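You operate a simulated robot arm through the tools that you are given. There is no shell and no other tool.

The job below is to be done with a simulated robot arm. You get a single attempt, and the scene is never put back.

## Task
The shaker tripped: reset it and run it at 60 Hz, 0.5 g.
Fine: zero the level before the reset; set the frequency before starting; leave it running.
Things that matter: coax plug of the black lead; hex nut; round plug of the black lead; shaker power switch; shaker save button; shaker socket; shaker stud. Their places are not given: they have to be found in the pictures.

Only the result counts: the job must be done as asked and must still hold three seconds after the hand-in. Knocking over, shifting, dropping, spilling or breaking anything else fails it.

## Robot
A 7-joint arm with a two-finger gripper, fixed in place. Base frame: the origin is at the foot of the arm, x ahead of it, y to its left, z up; the work surface is at about z = 730. Units: mm, degrees, N and s.
With the tool pointing down near the work surface it reaches from about 320 to 720 mm from the base axis. Its first joint turns from -66.0 to 66.0 degrees. Payload 2.45 kg.
Tool frame: the origin (TCP) lies between the finger pads and is the grasp point; the fingertips stand 26 mm ahead of it; z points along the fingers, y is the line along which they close. The gripper opens to 96 mm. The gripper's body begins 69 mm behind the TCP.
Orientation is that of the tool frame in the base frame, as [roll, pitch, yaw] about the fixed x, y, z axes, in that order (R = Rz(yaw) Ry(pitch) Rx(roll)). With the fingers straight down and closing along the base's y, the tool's x points along the base's -x, its y along +y and its z along -z.

## Interface
- The arm moves only by the tool servo_tool. Its argument "series" is a list of rows, each a list of 7 numbers: the turn, a rotation vector about the base's x, y, z in degrees, then the shift along the base's x, y, z in mm, then the gripper command, from -1 (shut) to 1 (fully open), values between in proportion. In form: [[wx, wy, wz, tx, ty, tz, hand], ...]. A call has 1 to 20 rows; each row is the pose to reach, as a shift and turn from the pose commanded when the call began. Rows are played at 5 a second. More than 50 mm and 8.6 degrees between two rows, or a gripper value outside its range, and nothing of the call is played. Where a pose cannot be reached the arm comes as near as it can. A force on the tool above 40 N (or 10 N above the force at the start of the call, whichever is more), or a blocked arm, ends the call early, and 0.2 s more pass. The fingers move at their own pace and stop on an object; they squeeze with about 27 N. The grip force told is the motor's: it shows also when the fingers shut on nothing. Time passes only in rows, and 0.2 s behind the last, so rows that repeat a pose let the fingers close. The reply holds the time, the measured pose of the TCP, the force on the tool along the base axes, the opening and the grip force, in the units named above and with some noise, with the torque about the TCP (base axes, N m) and any sound that the robot's microphone picked up.
- Cameras (640 x 400 px; columns grow to the right, rows downward): "scene" is fixed at [163.3, -385.1, 1434.8]; the picture's right is [0.81, -0.58, 0.00], its down [-0.27, -0.38, -0.88] and it looks along [0.51, 0.72, -0.47] (base axes); focal length 324 px, centre (320, 200). "wrist" rides on the gripper at [82, 3, -98] in the tool frame; the picture's right is [-0.04, 1.00, 0.00], its down [-0.73, -0.03, -0.68] and it looks along [-0.68, -0.03, 0.73] (tool axes); focal length 256 px, centre (320, 200).
- get_image(camera): a new picture of that camera. No time passes.
- locate(camera, pixels): for up to 12 pixels [column, row] of the newest picture of that camera ("zoom" is the newest enlarged one), the place [x, y, z] in the base frame of the surface seen there, good to about 3 mm. No time passes.
- close_up(camera, box): a new picture of the part [left, top, right, bottom] of that camera's present view, enlarged. No time passes.
- close_job(): hands the job in; it is judged then, once.

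Unless the task says otherwise, let go and move clear before handing in.

The tools are called after ">>>" by a JSON object that holds its "name" and its "arguments". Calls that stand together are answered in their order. servo_tool: Moves the arm, as the interface text tells. Its arguments: {"type":"object","properties":{"series":{"type":"array","items":{"type":"array","items":{"type":"number"}}}},"required":["series"]} The other tools are called the same way: get_image (camera) takes a picture; locate (camera, pixels) gives the place of the surface under pixels of a picture; close_up (camera, box) takes an enlarged picture of a part of a camera's view; close_job () hands the job in.

At the start:

```text
t: 0.0
position: [404.1, 127.5, 1225.5]
ee_rot: [-180.0, 0.0, 180.0]
ft_force: [-0.4, 0.5, 0.3]
wrist_torque: [-0.02, 0.01, 0.01]
finger_gap: 95.8
finger_force: 0.0
```

scene: 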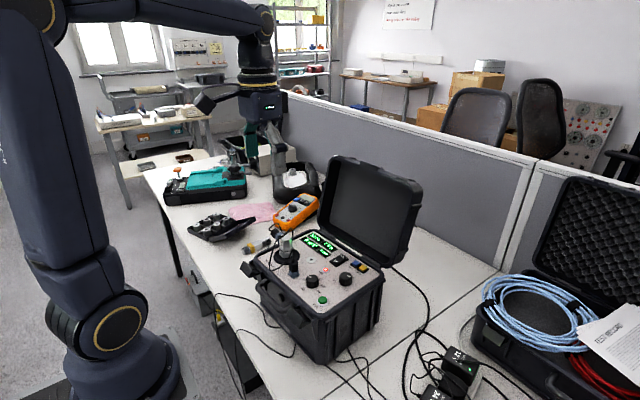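
wrist: 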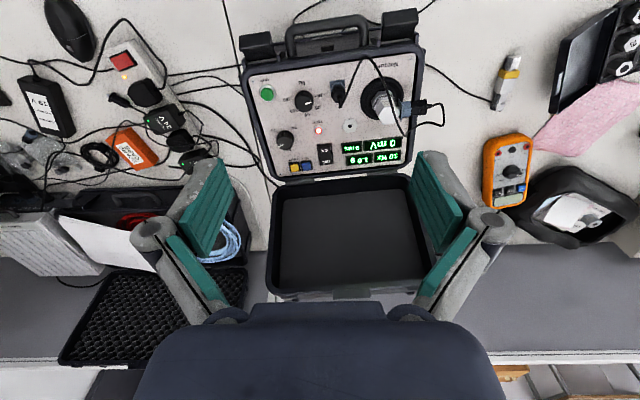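

The wrist picture shows the shaker case with its panel at about (335,115), with displays, two or three knobs, buttons and a stud with cables. I'll enlarge both views of the panel before moving.

>>> {"name": "close_up", "arguments": {"camera": "wrist", "box": [230, 30, 450, 190]}}

>>> {"name": "close_up", "arguments": {"camera": "scene", "box": [230, 210, 400, 330]}}

```text
2.50 times, centred on (340, 110) of wrist
```

zoom: 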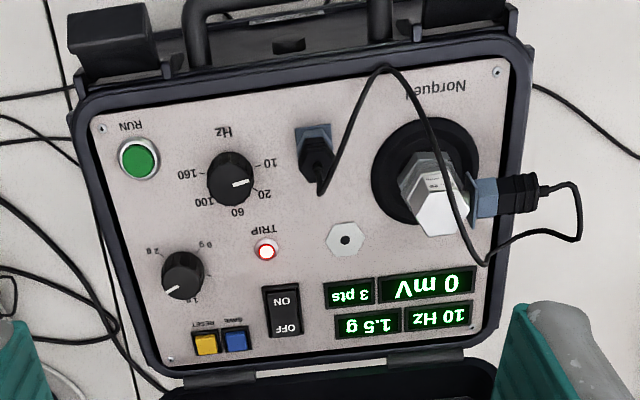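

```text
3.33 times, centred on (315, 270) of scene
```

zoom: 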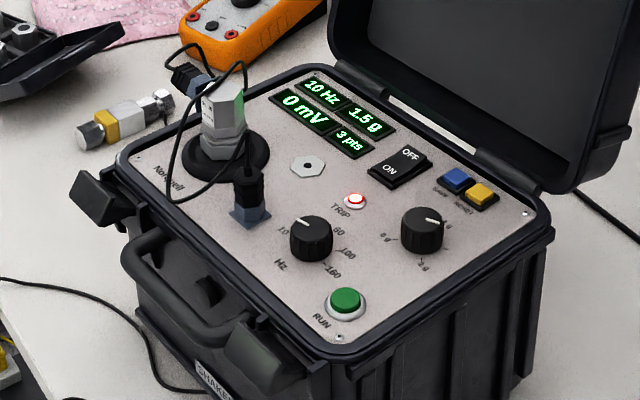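

The display reads 10 Hz, 1.5 g, 0 mV, 3 pts with the TRIP lamp lit. I'll enlarge the two knobs and the button rows further to read the scales.

>>> {"name": "close_up", "arguments": {"camera": "wrist", "box": [255, 75, 335, 125]}}

>>> {"name": "close_up", "arguments": {"camera": "wrist", "box": [265, 120, 345, 170]}}

>>> {"name": "close_up", "arguments": {"camera": "scene", "box": [295, 250, 375, 310]}}

>>> {"name": "locate", "arguments": {"camera": "wrist", "pixels": [[266, 93], [304, 100], [284, 140], [294, 167], [307, 167], [324, 153], [319, 130], [348, 125], [250, 70], [413, 50], [410, 160], [285, 175]]}}

```text
8.00 times, centred on (295, 100) of wrist
```

zoom: 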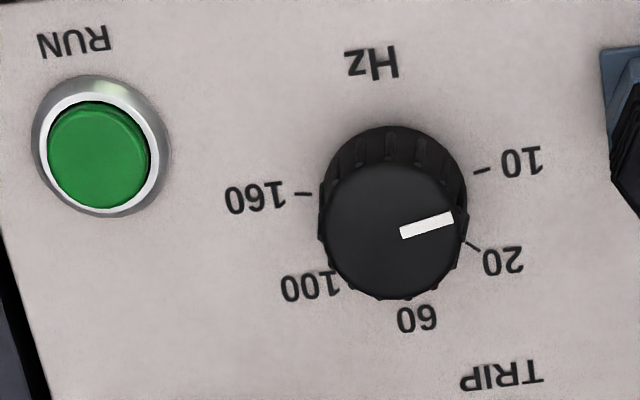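

```text
8.00 times, centred on (305, 145) of wrist
```

zoom: 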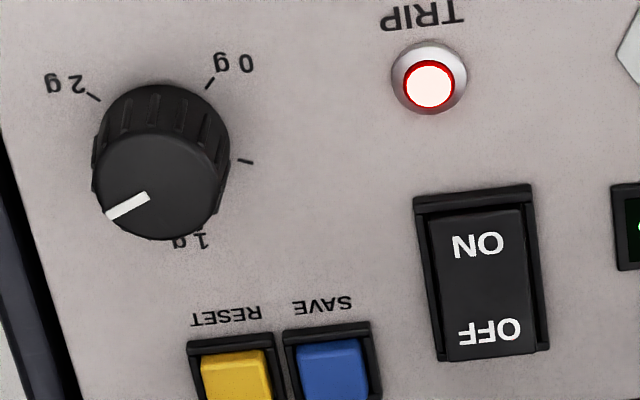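

```text
6.67 times, centred on (335, 280) of scene
```

zoom: 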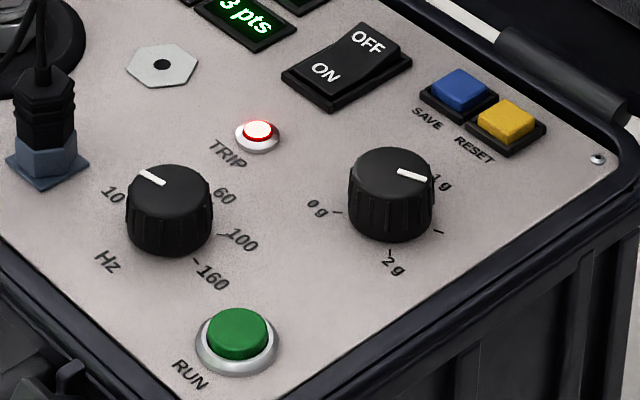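

```text
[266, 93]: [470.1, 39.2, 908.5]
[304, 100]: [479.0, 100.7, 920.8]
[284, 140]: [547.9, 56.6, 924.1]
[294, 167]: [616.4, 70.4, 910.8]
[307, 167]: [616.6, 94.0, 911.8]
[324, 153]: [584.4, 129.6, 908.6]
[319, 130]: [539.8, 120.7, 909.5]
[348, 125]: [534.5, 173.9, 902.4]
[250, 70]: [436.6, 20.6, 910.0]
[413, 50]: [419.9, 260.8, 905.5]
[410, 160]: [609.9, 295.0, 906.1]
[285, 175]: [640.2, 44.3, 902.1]
```

The Hz knob points at 10 (other marks 20, 60, 100, 160) and the level knob at 1.5 g (0 g, 1 g, 2 g marks). I'll now measure the knobs, buttons and lid in the wrist view.

>>> {"name": "close_up", "arguments": {"camera": "wrist", "box": [255, 75, 335, 125]}}

>>> {"name": "locate", "arguments": {"camera": "zoom", "pixels": [[395, 230], [330, 230], [455, 215], [395, 170], [395, 295], [100, 152], [60, 152], [145, 152], [484, 170], [302, 194], [473, 245], [418, 318]]}}

>>> {"name": "locate", "arguments": {"camera": "wrist", "pixels": [[340, 185], [340, 200], [340, 240], [340, 280], [340, 293], [275, 200], [275, 285], [410, 200], [415, 285], [200, 230], [100, 300], [380, 100]]}}

```text
8.00 times, centred on (295, 100) of wrist
```

zoom: 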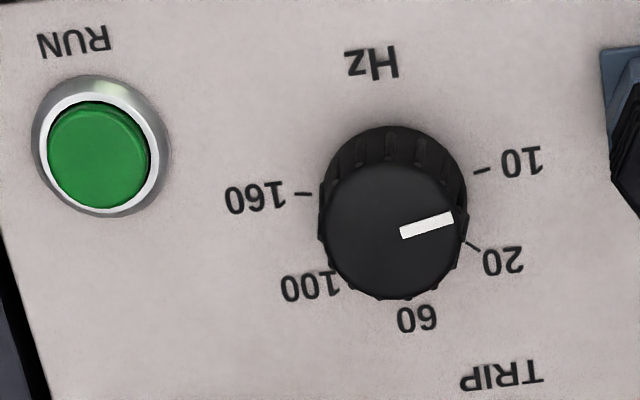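

```text
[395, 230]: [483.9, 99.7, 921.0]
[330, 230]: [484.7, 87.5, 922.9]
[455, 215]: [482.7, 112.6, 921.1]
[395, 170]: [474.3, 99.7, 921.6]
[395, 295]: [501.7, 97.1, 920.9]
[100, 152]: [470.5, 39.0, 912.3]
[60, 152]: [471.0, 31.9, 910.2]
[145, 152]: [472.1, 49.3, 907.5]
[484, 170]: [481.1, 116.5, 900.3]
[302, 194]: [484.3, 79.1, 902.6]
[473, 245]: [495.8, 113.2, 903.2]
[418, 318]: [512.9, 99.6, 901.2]
```

```text
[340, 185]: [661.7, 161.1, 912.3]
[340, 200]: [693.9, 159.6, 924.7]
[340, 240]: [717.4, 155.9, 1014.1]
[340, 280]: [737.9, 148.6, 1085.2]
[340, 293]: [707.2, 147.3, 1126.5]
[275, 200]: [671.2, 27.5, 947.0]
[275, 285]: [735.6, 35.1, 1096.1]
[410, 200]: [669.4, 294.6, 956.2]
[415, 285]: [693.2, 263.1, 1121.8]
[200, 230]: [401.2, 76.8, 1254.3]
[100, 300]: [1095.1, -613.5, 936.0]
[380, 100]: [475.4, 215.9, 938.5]
```

The Hz knob centre comes out near (484, 99), top z 921, with the panel turned about 5° and 60 lying 90° clockwise of 10. Next I'll measure the level knob, RESET/SAVE buttons and the plug nearest the Hz knob.

>>> {"name": "close_up", "arguments": {"camera": "wrist", "box": [265, 125, 345, 175]}}

>>> {"name": "locate", "arguments": {"camera": "zoom", "pixels": [[155, 155], [95, 155], [218, 150], [155, 195], [210, 43], [95, 57], [245, 121], [235, 333], [205, 333], [265, 333], [335, 328], [235, 310]]}}

>>> {"name": "locate", "arguments": {"camera": "wrist", "pixels": [[332, 90], [338, 95], [341, 104], [349, 88], [362, 58], [375, 65], [392, 105], [355, 70], [400, 130], [335, 82]]}}

```text
8.00 times, centred on (305, 150) of wrist
```

zoom: 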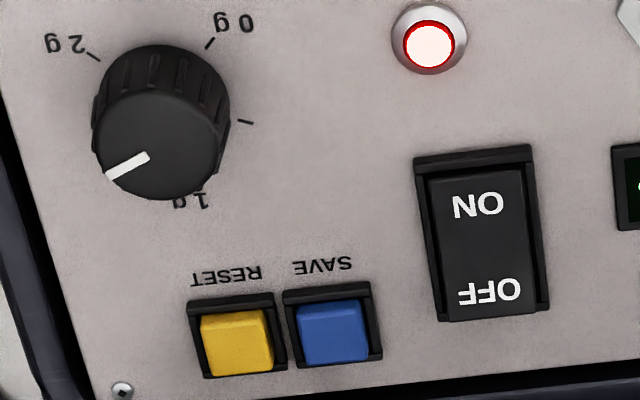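

```text
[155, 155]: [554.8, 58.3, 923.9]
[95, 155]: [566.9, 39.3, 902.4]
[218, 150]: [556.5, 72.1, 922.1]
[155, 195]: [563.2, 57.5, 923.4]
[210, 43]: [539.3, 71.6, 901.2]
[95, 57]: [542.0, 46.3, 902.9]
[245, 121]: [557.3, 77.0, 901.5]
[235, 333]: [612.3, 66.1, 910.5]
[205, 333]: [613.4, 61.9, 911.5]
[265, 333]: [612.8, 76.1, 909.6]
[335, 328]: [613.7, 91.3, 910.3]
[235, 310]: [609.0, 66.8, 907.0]
```

```text
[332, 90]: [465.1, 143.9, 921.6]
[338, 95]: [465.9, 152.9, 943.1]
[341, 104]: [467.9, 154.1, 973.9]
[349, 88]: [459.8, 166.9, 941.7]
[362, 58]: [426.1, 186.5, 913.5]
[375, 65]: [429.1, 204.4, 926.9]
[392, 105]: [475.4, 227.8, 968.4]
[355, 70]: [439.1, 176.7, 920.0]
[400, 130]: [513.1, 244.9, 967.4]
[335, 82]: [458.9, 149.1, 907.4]
```

The level knob centre is near (554, 59), the pointer 67° right of top (1.5 g), and RESET is near (613, 67) with SAVE about 24 mm to its left. I'll check in the scene view how high the lead stands near the Hz knob.

>>> {"name": "close_up", "arguments": {"camera": "scene", "box": [260, 215, 340, 265]}}

>>> {"name": "locate", "arguments": {"camera": "zoom", "pixels": [[208, 250], [222, 160], [262, 300], [270, 280], [275, 230], [270, 180], [240, 165], [268, 340], [180, 180], [100, 200], [150, 130]]}}

```text
8.00 times, centred on (300, 240) of scene
```

zoom: 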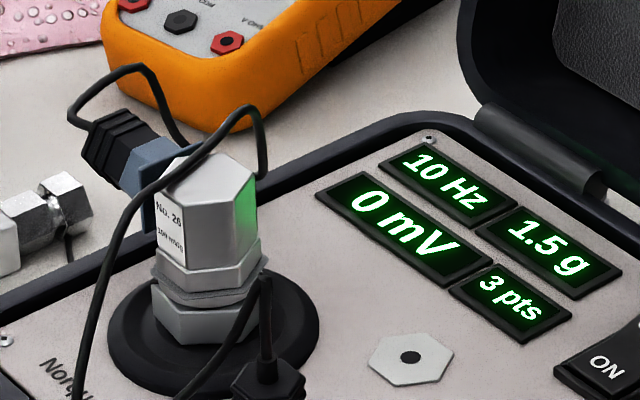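

```text
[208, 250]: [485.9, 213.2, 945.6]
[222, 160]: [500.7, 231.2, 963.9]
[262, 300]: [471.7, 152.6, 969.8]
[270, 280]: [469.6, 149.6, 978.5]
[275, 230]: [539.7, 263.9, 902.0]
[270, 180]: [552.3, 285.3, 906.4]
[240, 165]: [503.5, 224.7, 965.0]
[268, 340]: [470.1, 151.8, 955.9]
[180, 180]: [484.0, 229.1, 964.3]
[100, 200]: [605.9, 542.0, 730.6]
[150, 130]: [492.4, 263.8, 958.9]
```

The lead rises to only about z 980 near (470, 151), below the gripper body when working on the Hz knob. I'll move above the level knob at (554, 59), turn the tool -90° and narrow the fingers, then look again.

>>> {"name": "servo_tool", "arguments": {"series": [[0, 0, -8, 13, -6, -10, 0.3], [0, 0, -16, 26, -12, -25, -0.25], [0, 0, -24, 40, -18, -40, -0.25], [0, 0, -32, 54, -24, -55, -0.25], [0, 0, -40, 68, -31, -70, -0.25], [0, 0, -48, 82, -38, -85, -0.25], [0, 0, -56, 96, -45, -100, -0.25], [0, 0, -64, 110, -52, -115, -0.25], [0, 0, -72, 124, -58, -130, -0.25], [0, 0, -80, 138, -63, -145, -0.25], [0, 0, -85, 150, -68.2, -155, -0.25], [0, 0, -90, 150, -68.2, -165, -0.25], [0, 0, -90, 150, -68.2, -165, -0.25]]}}

```text
t: 2.8
position: [554.9, 57.5, 1059.8]
ee_rot: [-180.0, 0.1, 89.9]
ft_force: [0.7, 0.1, 0.1]
wrist_torque: [0.01, -0.04, -0.01]
finger_gap: 36.0
finger_force: 0.1
```

The arm is over the level knob at (554.9, 57.5, 1059.8), turned -90°, fingers at 36 mm. I'll take pictures to refine the knob and rim places.

>>> {"name": "get_image", "arguments": {"camera": "wrist"}}

>>> {"name": "get_image", "arguments": {"camera": "scene"}}

```text
taken
```

wrist: 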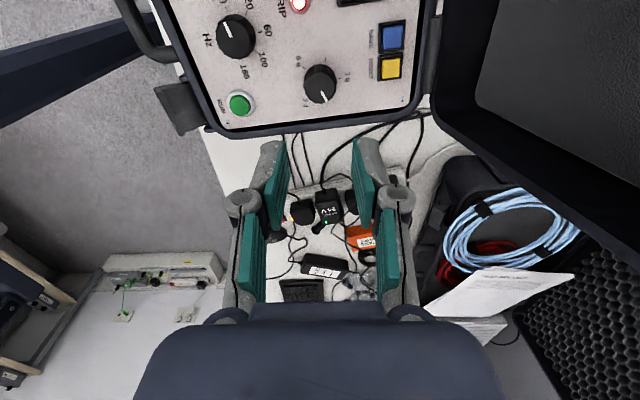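

```text
taken
```

scene: 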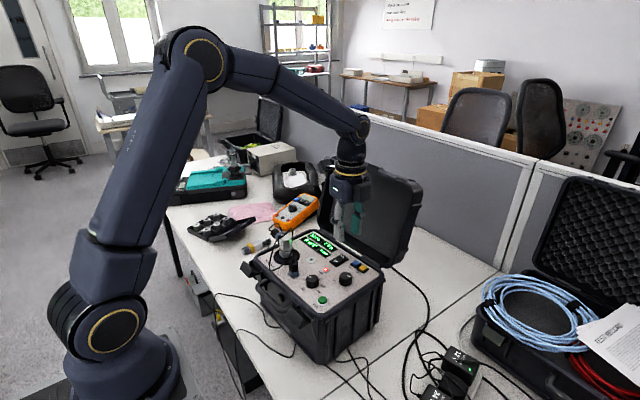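

The wrist view now shows the level knob at (320, 84), the near rim around (320, 125), RESET at (390, 68) and RUN at (239, 103). I'll measure them from this view.

>>> {"name": "close_up", "arguments": {"camera": "wrist", "box": [280, 50, 376, 110]}}

>>> {"name": "locate", "arguments": {"camera": "zoom", "pixels": [[270, 225], [170, 225], [370, 225], [270, 160], [270, 290]]}}

>>> {"name": "locate", "arguments": {"camera": "wrist", "pixels": [[320, 84], [315, 118], [315, 125], [390, 68], [391, 36], [239, 103], [236, 36], [420, 105], [350, 112]]}}

```text
6.67 times, centred on (328, 80) of wrist
```

zoom: 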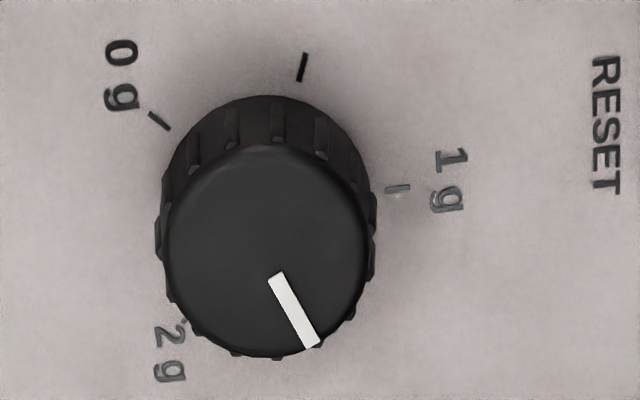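

```text
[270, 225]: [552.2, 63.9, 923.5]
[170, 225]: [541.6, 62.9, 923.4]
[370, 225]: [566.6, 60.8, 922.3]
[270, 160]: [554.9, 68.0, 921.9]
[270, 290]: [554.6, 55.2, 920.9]
```

```text
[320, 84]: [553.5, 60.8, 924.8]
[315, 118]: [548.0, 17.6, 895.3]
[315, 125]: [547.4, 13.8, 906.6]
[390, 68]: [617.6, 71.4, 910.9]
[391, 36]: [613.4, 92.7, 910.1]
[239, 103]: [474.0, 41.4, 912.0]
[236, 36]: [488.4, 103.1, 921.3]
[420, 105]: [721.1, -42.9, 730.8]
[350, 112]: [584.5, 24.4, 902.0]
```

The knob centre is confirmed at about (554, 60), top z 923, and the rim (z 906) starts beyond y 20, outside the finger sweep. I'll descend so the tips are at about z 908 and close on the knob.

>>> {"name": "servo_tool", "arguments": {"series": [[0, 0, 0, 0, 0.7, -30, -0.25], [0, 0, 0, 0, 0.7, -60, -0.25], [0, 0, 0, 0, 0.7, -90, -0.25], [0, 0, 0, 0, 0.7, -110, -0.25], [0, 0, 0, 0, 0.7, -120, -0.25], [0, 0, 0, 0, 0.7, -126, -0.25], [0, 0, 0, 0, 0.7, -126, -0.25]]}}

```text
t: 4.4
position: [554.3, 57.5, 933.1]
ee_rot: [-180.0, -0.1, 90.0]
ft_force: [-0.4, -0.1, 0.7]
wrist_torque: [0.0, 0.01, -0.01]
finger_gap: 36.0
finger_force: 0.1
```

No contact, force near zero, at (554.3, 57.5, 933.1). I'll look from both cameras to see how the fingers sit around the knob before closing.

>>> {"name": "close_up", "arguments": {"camera": "scene", "box": [290, 220, 390, 300]}}

>>> {"name": "get_image", "arguments": {"camera": "wrist"}}

```text
5.00 times, centred on (340, 260) of scene
```

zoom: 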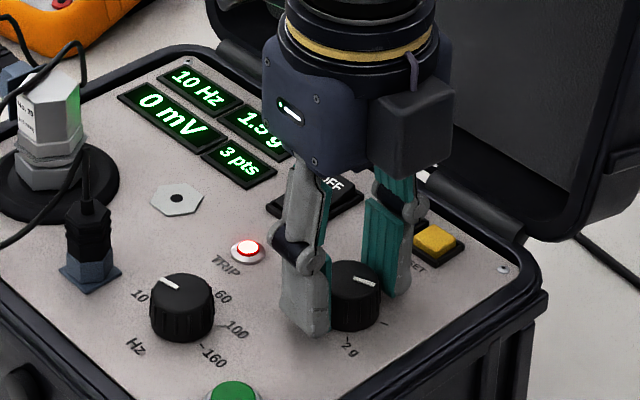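

```text
taken
```

wrist: 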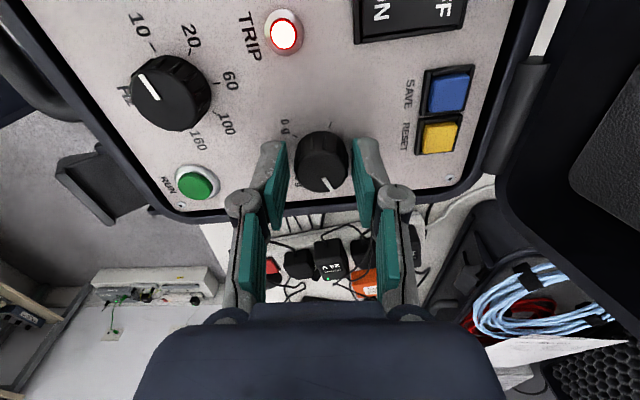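

The knob sits centred between the fingers left–right (column ~321), but it may be a little off along the finger width. I'll enlarge to measure that.

>>> {"name": "close_up", "arguments": {"camera": "wrist", "box": [272, 120, 368, 210]}}

>>> {"name": "locate", "arguments": {"camera": "wrist", "pixels": [[321, 165], [300, 165], [344, 165], [321, 150], [321, 185], [275, 175], [366, 175]]}}

```text
4.44 times, centred on (320, 165) of wrist
```

zoom: 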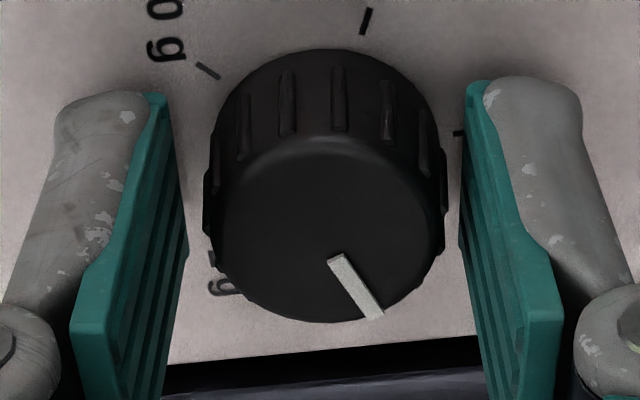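

```text
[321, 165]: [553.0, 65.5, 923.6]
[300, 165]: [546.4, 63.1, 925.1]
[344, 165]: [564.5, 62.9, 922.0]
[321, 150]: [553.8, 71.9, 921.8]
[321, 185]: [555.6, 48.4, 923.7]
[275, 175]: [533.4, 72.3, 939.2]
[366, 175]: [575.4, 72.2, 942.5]
```

The knob's top centre (row ~173) is within about 1 mm of the tool axis, so I'll nudge +1 mm in y and close on it.

>>> {"name": "servo_tool", "arguments": {"series": [[0, 0, 0, 0, 1, 0, -0.25], [0, 0, 0, 0, 1, 0, -0.6], [0, 0, 0, 0, 1, 0, -1], [0, 0, 0, 0, 1, 0, -1], [0, 0, 0, 0, 1, 0, -1]]}}

```text
t: 5.6
position: [553.9, 60.4, 934.8]
ee_rot: [179.8, -0.1, 90.0]
ft_force: [4.6, -0.5, 0.2]
wrist_torque: [-0.05, -0.1, -0.02]
finger_gap: 29.0
finger_force: 26.3
```

The fingers hold the knob at 29 mm with 26 N. I'll turn it counter-clockwise 88° and watch torque and pose.

>>> {"name": "servo_tool", "arguments": {"series": [[0, 0, 8, 0, 0, 0, -1], [0, 0, 16, 0, 0, 0, -1], [0, 0, 24, 0, 0, 0, -1], [0, 0, 32, 0, 0, 0, -1], [0, 0, 40, 0, 0, 0, -1], [0, 0, 48, 0, 0, 0, -1], [0, 0, 56, 0, 0, 0, -1], [0, 0, 64, 0, 0, 0, -1], [0, 0, 72, 0, 0, 0, -1], [0, 0, 80, 0, 0, 0, -1], [0, 0, 88, 0, 0, 0, -1]]}}

>>> {"name": "close_up", "arguments": {"camera": "scene", "box": [290, 220, 390, 300]}}

>>> {"name": "get_image", "arguments": {"camera": "wrist"}}

```text
t: 8.0
position: [554.1, 57.0, 934.0]
ee_rot: [-179.8, -0.1, 177.9]
ft_force: [-12.6, -19.8, 5.8]
wrist_torque: [-0.55, 0.0, -0.01]
finger_gap: 28.6
finger_force: 26.7
```

```text
5.00 times, centred on (340, 260) of scene
```

zoom: 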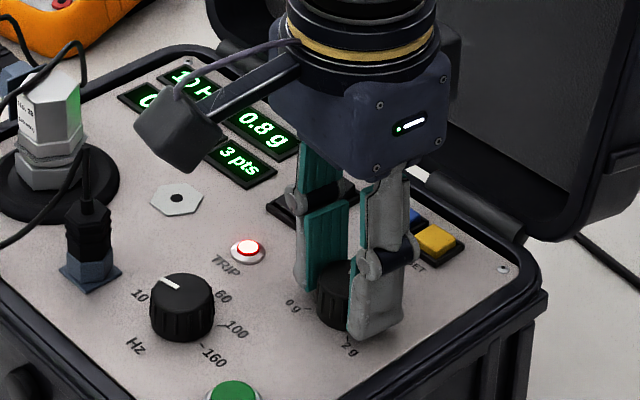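

```text
taken
```

wrist: 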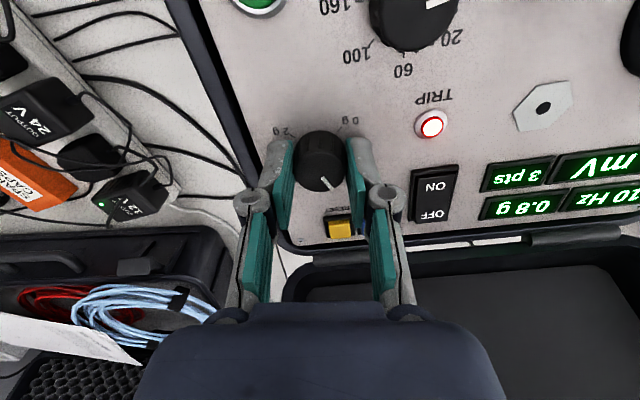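

The level dropped to 0.8 g, so the turn works and the sense is right; the side force (-12.6, -19.8) says I'm about 2–3 mm off centre. I'll correct by (-1, -2.5) and continue turning another 80°.

>>> {"name": "servo_tool", "arguments": {"series": [[0, 0, 0, -0.5, -1.3, 0, -1], [0, 0, 0, -1, -2.5, 0, -1], [0, 0, 8, -1, -2.5, 0, -1], [0, 0, 16, -1, -2.5, 0, -1], [0, 0, 24, -1, -2.5, 0, -1], [0, 0, 32, -1, -2.5, 0, -1], [0, 0, 40, -1, -2.5, 0, -1]]}}

>>> {"name": "close_up", "arguments": {"camera": "scene", "box": [290, 220, 390, 300]}}

```text
t: 9.6
position: [554.1, 56.7, 934.4]
ee_rot: [180.0, 0.1, -141.9]
ft_force: [3.9, -10.7, 0.8]
wrist_torque: [-0.19, 0.02, 0.02]
finger_gap: 28.5
finger_force: 26.8
```

```text
5.00 times, centred on (340, 260) of scene
```

zoom: 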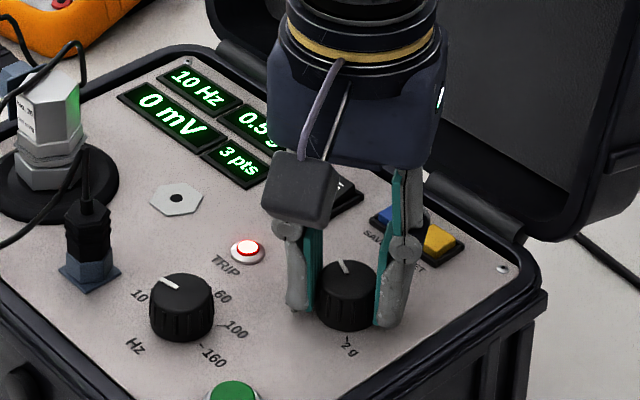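

The readout shows 0.5-something, forces have dropped to about 11 N in -y. I'll shift another -1.3 in y and keep turning 40° more.

>>> {"name": "servo_tool", "arguments": {"series": [[0, 0, 8, 0.3, -1.3, 0, -1], [0, 0, 16, 0.3, -1.3, 0, -1], [0, 0, 24, 0.3, -1.3, 0, -1], [0, 0, 32, 0.3, -1.3, 0, -1], [0, 0, 40, 0.3, -1.3, 0, -1]]}}

>>> {"name": "get_image", "arguments": {"camera": "scene"}}

>>> {"name": "get_image", "arguments": {"camera": "wrist"}}

```text
t: 10.8
position: [554.8, 56.2, 935.0]
ee_rot: [-180.0, 0.1, -101.8]
ft_force: [6.7, 1.8, 1.7]
wrist_torque: [0.3, -0.18, -0.03]
finger_gap: 28.5
finger_force: 27.1
```

```text
taken
```

scene: 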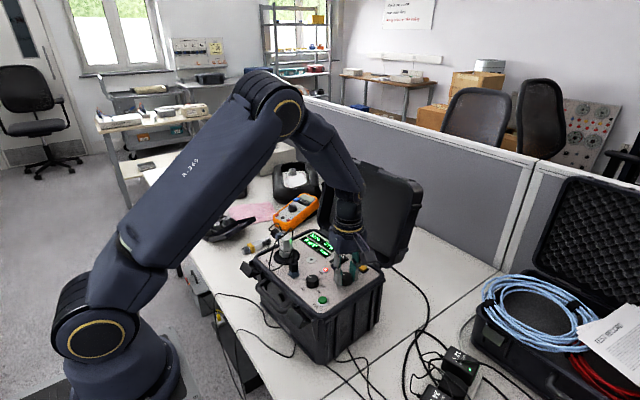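

```text
taken
```

wrist: 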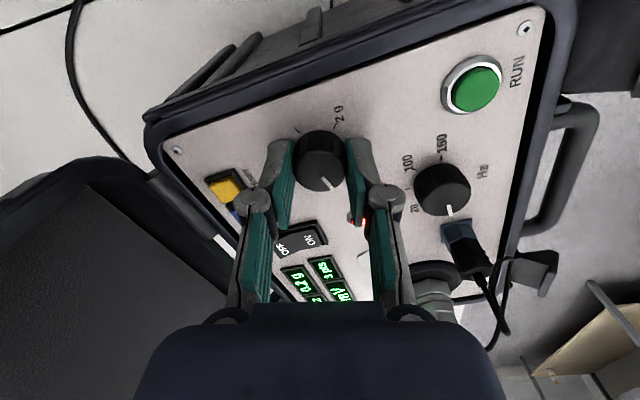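

The readout is now 0.2 g with small forces; about 35° remain to the 0 g mark. I'll continue to 34°.

>>> {"name": "servo_tool", "arguments": {"series": [[0, 0, 8, 0, 0, 0, -1], [0, 0, 16, 0, 0, 0, -1], [0, 0, 24, 0, 0, 0, -1], [0, 0, 30, 0, 0, 0, -1], [0, 0, 34, 0, 0, 0, -1]]}}

>>> {"name": "get_image", "arguments": {"camera": "wrist"}}

>>> {"name": "close_up", "arguments": {"camera": "scene", "box": [290, 220, 390, 300]}}

```text
t: 12.0
position: [554.0, 55.5, 933.6]
ee_rot: [-179.8, -0.2, -67.9]
ft_force: [15.8, 6.9, 2.7]
wrist_torque: [-0.18, -0.47, -0.43]
finger_gap: 28.7
finger_force: 27.3
```

```text
taken
```

wrist: 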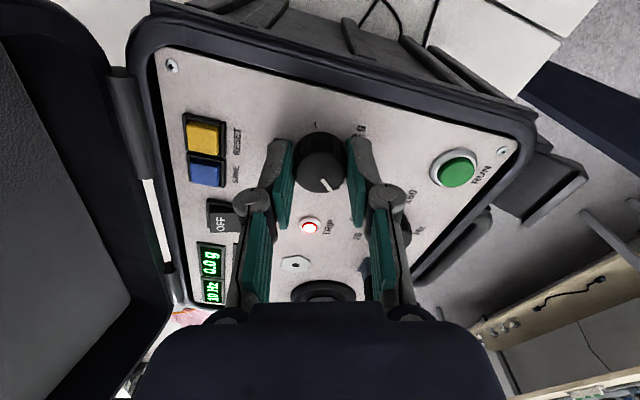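

```text
5.00 times, centred on (340, 260) of scene
```

zoom: 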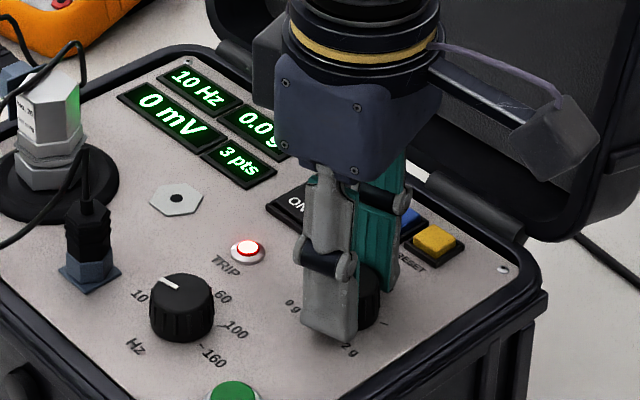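

The readout shows 0.0 g and the torque about z (-0.43) indicates the end stop. I'll open the fingers and lift clear.

>>> {"name": "servo_tool", "arguments": {"series": [[0, 0, 0, 0, 0, 0, -0.25], [0, 0, 0, 0, 0, 0, -0.25], [0, 0, 0, 0, 0, 0, -0.25], [0, 0, 0, 0, 0, 20, -0.25], [0, 0, 0, 0, 0, 50, -0.25], [0, 0, 0, 0, 0, 90, -0.25]]}}

>>> {"name": "get_image", "arguments": {"camera": "wrist"}}

>>> {"name": "close_up", "arguments": {"camera": "scene", "box": [290, 220, 390, 300]}}

```text
t: 13.4
position: [555.1, 56.3, 1024.4]
ee_rot: [179.9, 0.0, -68.0]
ft_force: [0.0, -0.3, -0.6]
wrist_torque: [-0.01, -0.06, 0.0]
finger_gap: 36.1
finger_force: 0.0
```

```text
taken
```

wrist: 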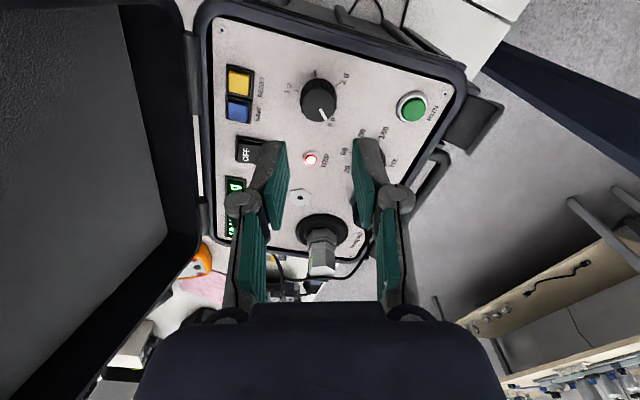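

```text
5.00 times, centred on (340, 260) of scene
```

zoom: 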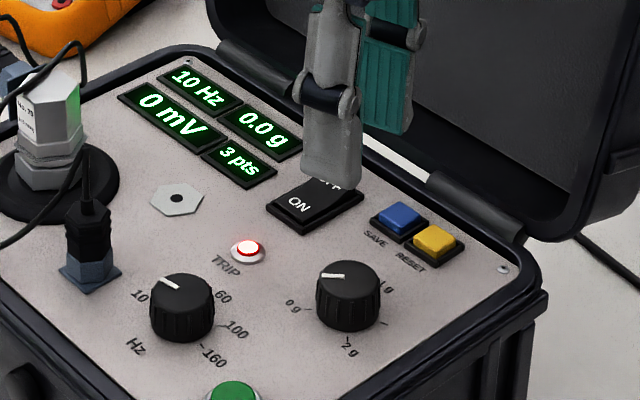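

The level reads 0.0 g with the pointer on 0 g, and TRIP is still lit. Before moving I'll measure RESET and SAVE from this view at (239, 82) and (238, 110).

>>> {"name": "close_up", "arguments": {"camera": "wrist", "box": [210, 55, 274, 135]}}

>>> {"name": "locate", "arguments": {"camera": "wrist", "pixels": [[239, 82], [230, 82], [249, 82], [239, 73], [239, 92], [238, 110], [318, 97], [411, 107], [404, 107], [419, 107]]}}

```text
5.00 times, centred on (242, 95) of wrist
```

zoom: 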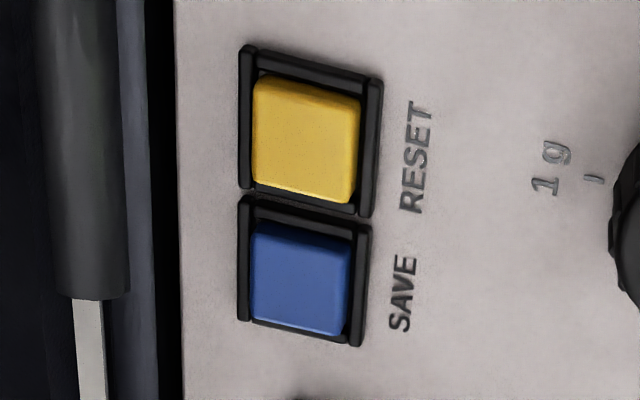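

```text
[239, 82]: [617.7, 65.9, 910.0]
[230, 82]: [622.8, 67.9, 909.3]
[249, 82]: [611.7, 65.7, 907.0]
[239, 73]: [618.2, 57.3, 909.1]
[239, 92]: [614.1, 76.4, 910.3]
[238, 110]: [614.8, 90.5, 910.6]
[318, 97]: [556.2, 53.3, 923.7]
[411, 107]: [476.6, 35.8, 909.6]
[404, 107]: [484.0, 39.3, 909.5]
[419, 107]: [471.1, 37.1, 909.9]
```

RESET's face spans about x 606–625, y 57–76, with SAVE starting near y 82. I'll close the fingers, turn the tool back to square with the panel, and hover over RESET aimed slightly away from SAVE at (614, 64.5).

>>> {"name": "servo_tool", "arguments": {"series": [[0, 0, -8.3, 4, 0.7, 0, -1], [0, 0, -16.6, 8, 1.4, 0, -1], [0, 0, -24.9, 13, 2.1, 0, -1], [0, 0, -33.2, 18, 2.8, 0, -1], [0, 0, -41.5, 23, 3.5, 0, -1], [0, 0, -49.8, 28, 4.2, 0, -1], [0, 0, -58.1, 33, 4.9, 0, -1], [0, 0, -66.4, 38, 5.6, 0, -1], [0, 0, -74.7, 43, 6.3, 0, -1], [0, 0, -83, 48, 7, 0, -1], [0, 0, -91.3, 53, 7.7, 0, -1], [0, 0, -99.5, 57, 8.4, 0, -1], [0, 0, -107, 59.7, 9, -10, -1], [0, 0, -107, 59.7, 9, -30, -1], [0, 0, -107, 59.7, 9, -50, -1], [0, 0, -107, 59.7, 9, -60, -1], [0, 0, -107, 59.7, 9, -60, -1]]}}

>>> {"name": "get_image", "arguments": {"camera": "wrist"}}

>>> {"name": "get_image", "arguments": {"camera": "scene"}}

```text
t: 17.0
position: [613.4, 64.9, 964.3]
ee_rot: [-179.9, 0.0, -175.0]
ft_force: [0.2, 0.0, -0.9]
wrist_torque: [0.01, -0.02, -0.01]
finger_gap: 0.0
finger_force: 26.5
```

```text
taken
```

wrist: 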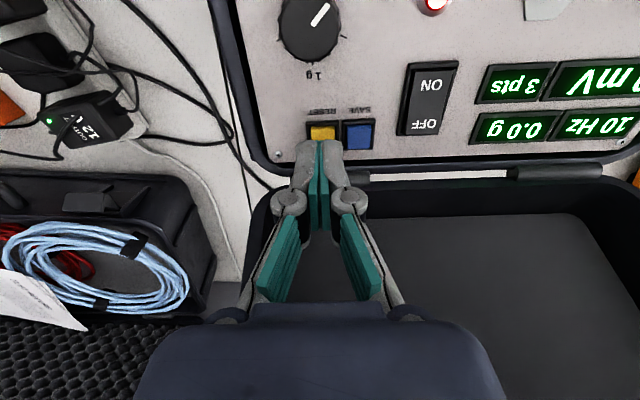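

```text
taken
```

scene: 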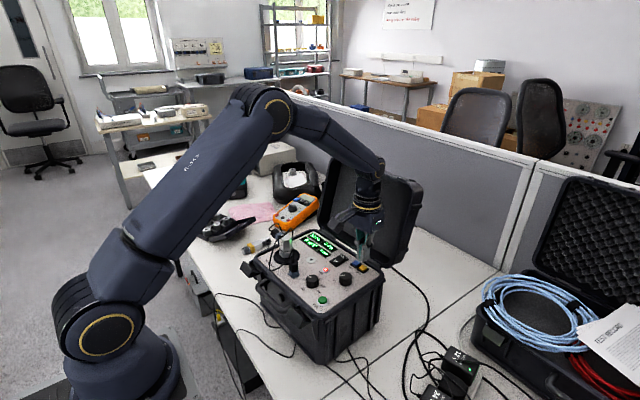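

The tips (about z 938) are over RESET, seen at about (322, 133); the tool axis should cross the button height at (320, 133). I'll enlarge to check the alignment with RESET and SAVE.

>>> {"name": "close_up", "arguments": {"camera": "wrist", "box": [280, 100, 390, 170]}}

>>> {"name": "close_up", "arguments": {"camera": "scene", "box": [320, 220, 400, 290]}}

```text
5.71 times, centred on (335, 135) of wrist
```

zoom: 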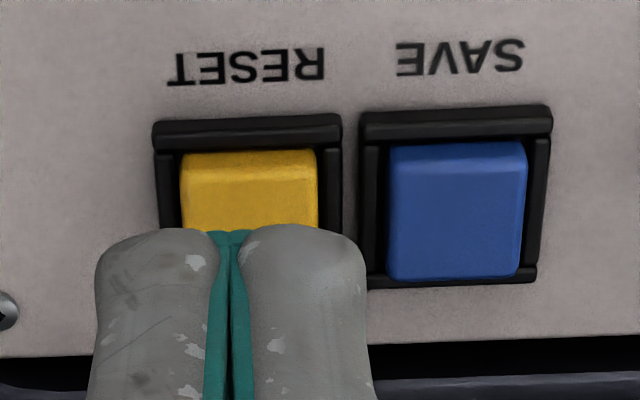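

```text
5.71 times, centred on (360, 255) of scene
```

zoom: 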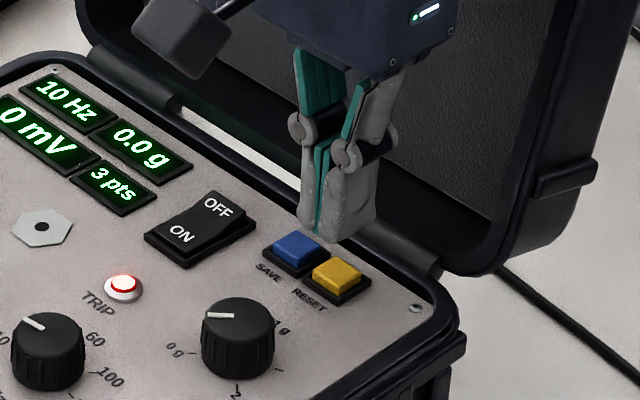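

RESET's face centre is about 4 mm further in x and 1.4 mm in y than the tool axis, i.e. near (617.5, 66.3), with SAVE's edge at y ≈ 82 well clear of the closed fingers. I'll shift +3 in x and press down slowly in 1 mm steps.

>>> {"name": "servo_tool", "arguments": {"series": [[0, 0, 0, 3, 0, -10, -1], [0, 0, 0, 3, 0, -20, -1], [0, 0, 0, 3, 0, -25, -1], [0, 0, 0, 3, 0, -27, -1], [0, 0, 0, 3, 0, -28, -1], [0, 0, 0, 3, 0, -29, -1], [0, 0, 0, 3, 0, -30, -1], [0, 0, 0, 3, 0, -31, -1]]}}

>>> {"name": "close_up", "arguments": {"camera": "scene", "box": [270, 220, 390, 300]}}

```text
t: 18.8
position: [616.5, 65.7, 933.0]
ee_rot: [179.9, 0.0, -175.0]
ft_force: [-0.7, -0.5, 2.7]
wrist_torque: [-0.01, 0.02, -0.01]
finger_gap: 6.3
finger_force: 27.2
heard: click
```

```text
5.00 times, centred on (330, 260) of scene
```

zoom: 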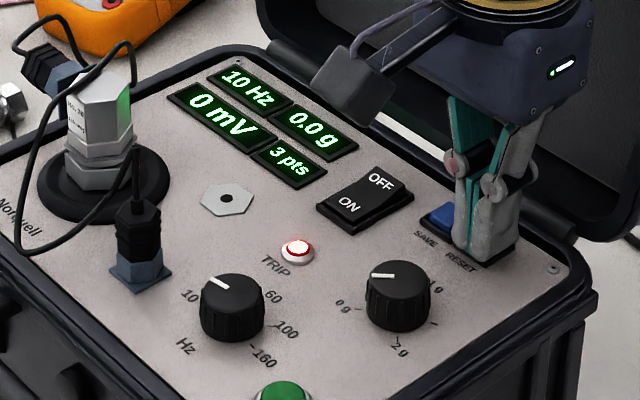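

A click was heard, but the finger gap opened to 6.3 mm and the TRIP lamp still looks lit, while "3 pts" is unchanged. I'll lift off straight up and check the lamp and readouts.

>>> {"name": "servo_tool", "arguments": {"series": [[0, 0, 0, 0, 0, 3, -1], [0, 0, 0, 0, 0, 10, -1], [0, 0, 0, 0, 0, 25, -1], [0, 0, 0, 0, 0, 40, -1]]}}

>>> {"name": "close_up", "arguments": {"camera": "scene", "box": [270, 220, 390, 300]}}

>>> {"name": "get_image", "arguments": {"camera": "wrist"}}

```text
t: 19.8
position: [617.2, 66.1, 973.9]
ee_rot: [-180.0, 0.0, -175.0]
ft_force: [-1.2, -0.5, -0.6]
wrist_torque: [-0.01, -0.01, 0.01]
finger_gap: 0.0
finger_force: 26.9
```

```text
5.00 times, centred on (330, 260) of scene
```

zoom: 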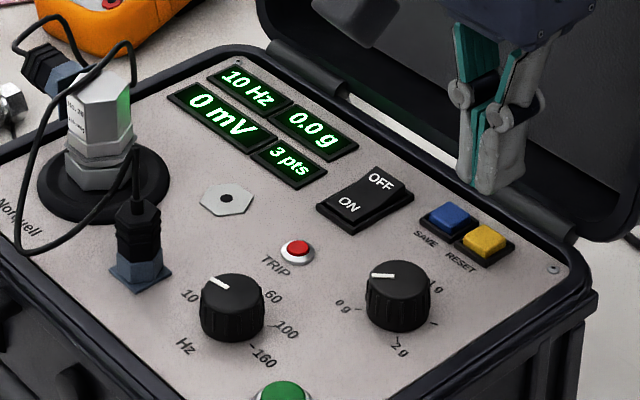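

```text
taken
```

wrist: 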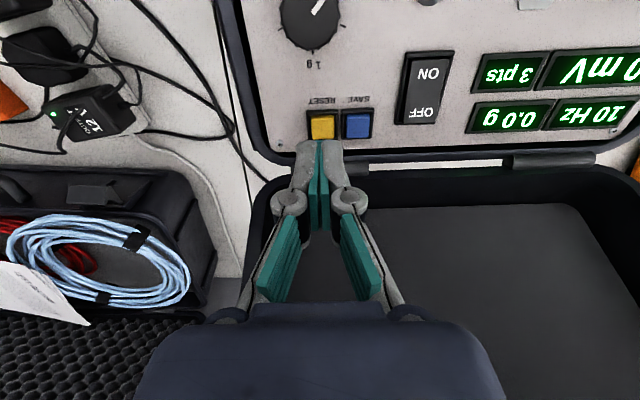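

The TRIP lamp is now dark and "3 pts" is unchanged, so the reset took. Next I'll go above the Hz knob at about (483.5, 97), turned 45° so the 90° clockwise turn is centred, fingers at 36 mm.

>>> {"name": "servo_tool", "arguments": {"series": [[0, 0, 0, 0, 0, 30, -1], [0, 0, 6, -15, 5, 56, -0.6], [0, 0, 12, -40, 10, 66, -0.25], [0, 0, 18, -65, 15, 66, -0.25], [0, 0, 24, -90, 20, 66, -0.25], [0, 0, 32, -115, 27, 66, -0.25], [0, 0, 40, -133.5, 32.3, 66, -0.25], [0, 0, 40, -133.5, 32.3, 40, -0.25], [0, 0, 40, -133.5, 32.3, 20, -0.25], [0, 0, 40, -133.5, 32.3, 20, -0.25]]}}

>>> {"name": "get_image", "arguments": {"camera": "wrist"}}

>>> {"name": "close_up", "arguments": {"camera": "scene", "box": [250, 210, 390, 310]}}

```text
t: 22.0
position: [484.3, 98.2, 992.6]
ee_rot: [-179.9, -0.1, -135.0]
ft_force: [-0.5, 0.1, 0.4]
wrist_torque: [0.01, 0.0, 0.0]
finger_gap: 36.1
finger_force: 0.0
```

```text
taken
```

wrist: 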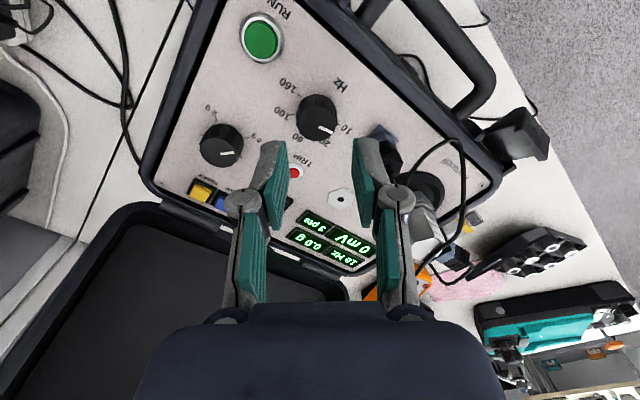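

```text
4.00 times, centred on (320, 260) of scene
```

zoom: 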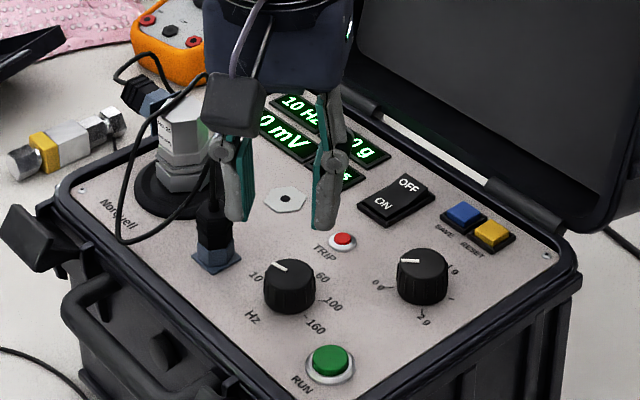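

The fingers are above the Hz knob, but turning through the y direction would bring the knuckles near the plug and lead at about (470, 151). I'll raise a little and turn to -26° so that the 90° turn sweeps on the far side from the plug.

>>> {"name": "servo_tool", "arguments": {"series": [[0, 0, 0, 0, 0, 25, -0.25], [0, 0, -8, 0, 0, 40, -0.25], [0, 0, -16, 0, 0, 40, -0.25], [0, 0, -24, 0, 0, 40, -0.25], [0, 0, -32, 0, 0, 40, -0.25], [0, 0, -40, 0, 0, 40, -0.25], [0, 0, -48, 0, 0, 40, -0.25], [0, 0, -56, 0, 0, 40, -0.25], [0, 0, -64, 0, 0, 40, -0.25], [0, 0, -71, 0, 0, 40, -0.25], [0, 0, -71, 0, 0, 10, -0.25], [0, 0, -71, 0, 0, -20, -0.25], [0, 0, -71, 0, 0, -20, -0.25]]}}

>>> {"name": "get_image", "arguments": {"camera": "wrist"}}

>>> {"name": "close_up", "arguments": {"camera": "wrist", "box": [270, 90, 370, 190]}}

>>> {"name": "close_up", "arguments": {"camera": "scene", "box": [250, 210, 390, 310]}}

```text
t: 24.8
position: [482.5, 98.2, 974.0]
ee_rot: [-180.0, 0.0, 154.0]
ft_force: [-0.3, 0.4, -0.2]
wrist_torque: [0.0, 0.02, 0.01]
finger_gap: 36.0
finger_force: 0.0
```

```text
taken
```

wrist: 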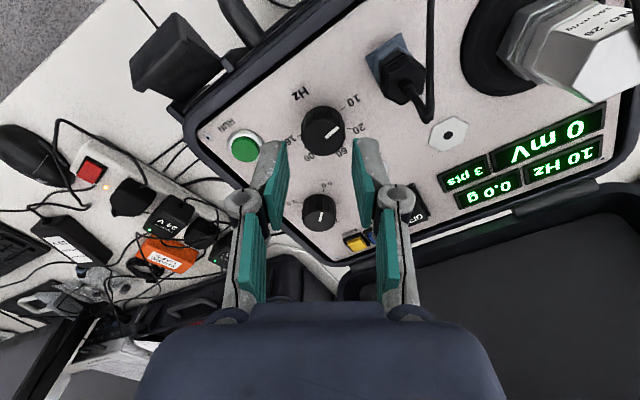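

```text
4.00 times, centred on (320, 140) of wrist
```

zoom: 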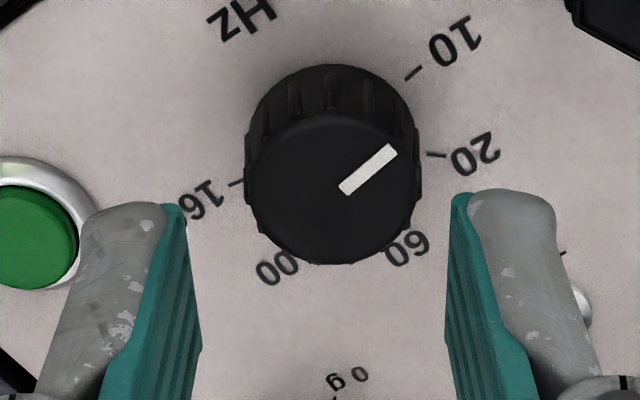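

```text
4.00 times, centred on (320, 260) of scene
```

zoom: 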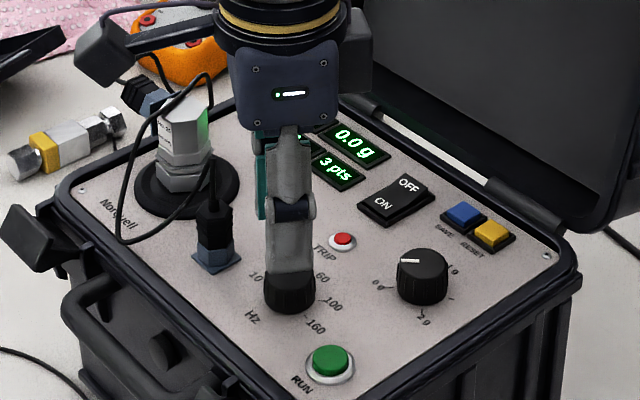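

In the wrist view the knob's top centre is at about (323, 137.5) against a tool axis at (320.5, 134), so it lies roughly 2.5 mm further in +x. I'll shift by that and descend with tips to about z 909.

>>> {"name": "servo_tool", "arguments": {"series": [[0, 0, 0, 2.5, 0.5, -10, -0.25], [0, 0, 0, 2.5, 0.5, -22, -0.25], [0, 0, 0, 2.5, 0.5, -32, -0.25], [0, 0, 0, 2.5, 0.5, -38, -0.25], [0, 0, 0, 2.5, 0.5, -38, -0.25]]}}

>>> {"name": "close_up", "arguments": {"camera": "wrist", "box": [260, 110, 380, 210]}}

>>> {"name": "close_up", "arguments": {"camera": "scene", "box": [250, 210, 390, 310]}}

```text
t: 26.0
position: [485.8, 97.5, 934.2]
ee_rot: [-179.9, 0.0, 154.1]
ft_force: [0.5, 0.0, 0.5]
wrist_torque: [0.03, -0.03, -0.02]
finger_gap: 36.1
finger_force: 0.0
```

```text
4.00 times, centred on (320, 160) of wrist
```

zoom: 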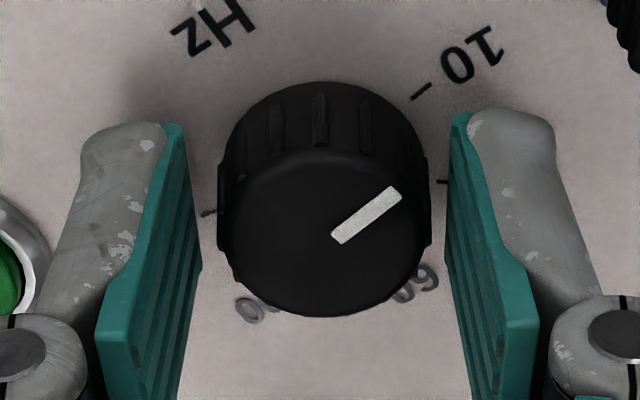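

```text
4.00 times, centred on (320, 260) of scene
```

zoom: 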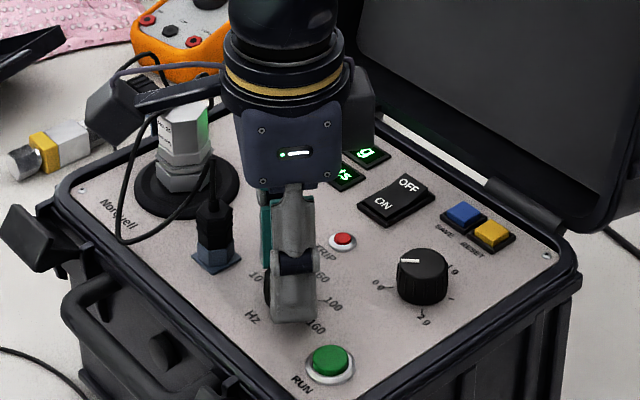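

The knob now sits centred between the fingers (top centre about (321, 168)), no contact force. I'll close on it.

>>> {"name": "servo_tool", "arguments": {"series": [[0, 0, 0, 0, 0, 0, -0.6], [0, 0, 0, 0, 0, 0, -1], [0, 0, 0, 0, 0, 0, -1], [0, 0, 0, 0, 0, 0, -1]]}}

```text
t: 27.0
position: [485.6, 98.2, 935.5]
ee_rot: [180.0, 0.0, 154.0]
ft_force: [2.2, 4.6, -0.1]
wrist_torque: [0.11, -0.14, -0.03]
finger_gap: 28.7
finger_force: 27.0
```

The grip is good: 28.7 mm, side force only 5 N. I'll turn clockwise 44° and check the display.

>>> {"name": "servo_tool", "arguments": {"series": [[0, 0, -8, 0, 0, 0, -1], [0, 0, -16, 0, 0, 0, -1], [0, 0, -24, 0, 0, 0, -1], [0, 0, -32, 0, 0, 0, -1], [0, 0, -40, 0, 0, 0, -1], [0, 0, -45, 0, 0, 0, -1]]}}

>>> {"name": "get_image", "arguments": {"camera": "wrist"}}

>>> {"name": "close_up", "arguments": {"camera": "scene", "box": [250, 210, 390, 310]}}

```text
t: 28.4
position: [487.6, 97.6, 935.9]
ee_rot: [180.0, -0.1, 108.8]
ft_force: [8.7, 8.5, 0.9]
wrist_torque: [0.12, -0.34, 0.0]
finger_gap: 28.8
finger_force: 26.9
```

```text
taken
```

wrist: 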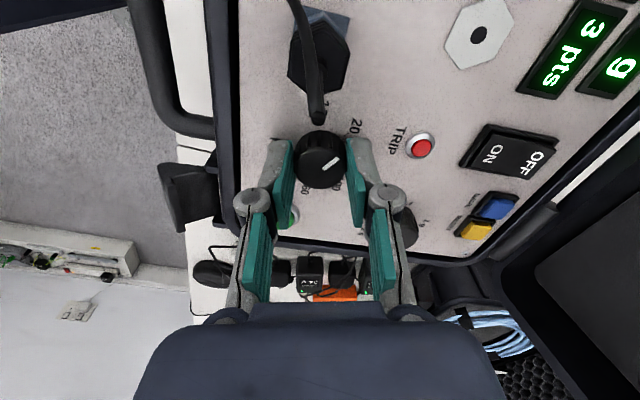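

```text
4.00 times, centred on (320, 260) of scene
```

zoom: 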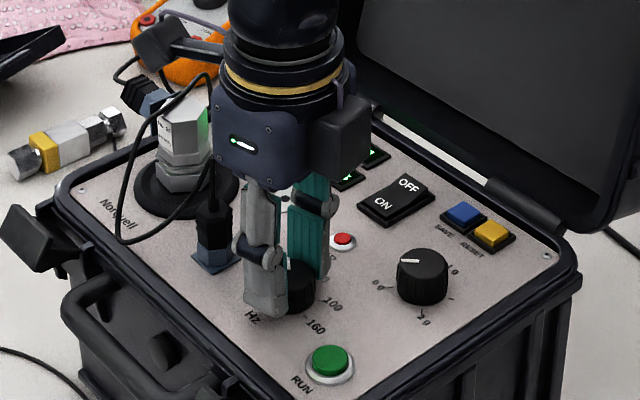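

Mid-turn, forces are modest (about 12 N) and the knob turned with the fingers. I'll nudge (+1, +0.7) and complete the remaining 45°.

>>> {"name": "servo_tool", "arguments": {"series": [[0, 0, -7, 1, 0.7, 0, -1], [0, 0, -14, 1, 0.7, 0, -1], [0, 0, -21, 1, 0.7, 0, -1], [0, 0, -28, 1, 0.7, 0, -1], [0, 0, -35, 1, 0.7, 0, -1], [0, 0, -42, 1, 0.7, 0, -1], [0, 0, -45, 1, 0.7, 0, -1], [0, 0, -45, 1, 0.7, 0, -1]]}}

>>> {"name": "get_image", "arguments": {"camera": "wrist"}}

>>> {"name": "close_up", "arguments": {"camera": "scene", "box": [250, 210, 390, 310]}}

```text
t: 30.2
position: [487.1, 98.6, 936.3]
ee_rot: [179.9, 0.0, 63.9]
ft_force: [8.9, 0.7, 7.4]
wrist_torque: [-0.14, -0.16, -0.01]
finger_gap: 29.0
finger_force: 27.5
```

```text
taken
```

wrist: 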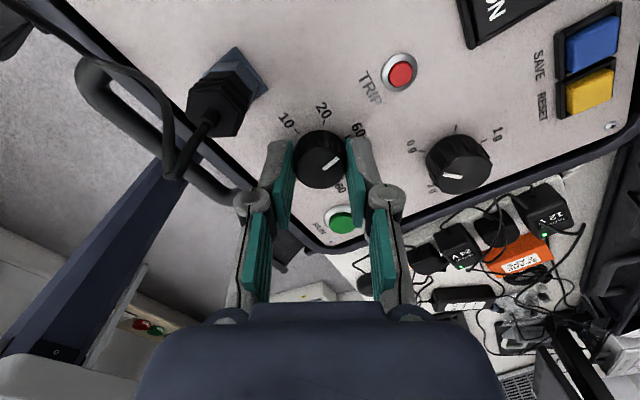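

```text
4.00 times, centred on (320, 260) of scene
```

zoom: 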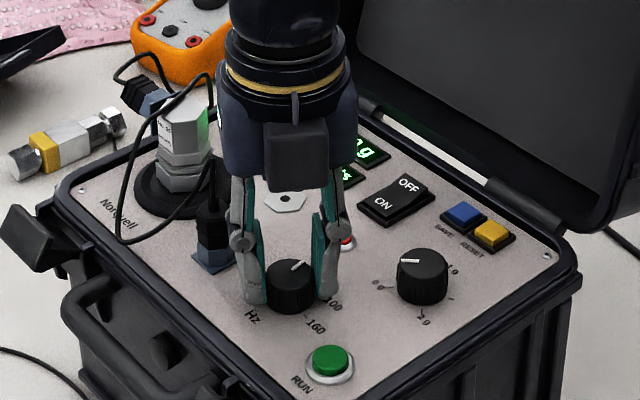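

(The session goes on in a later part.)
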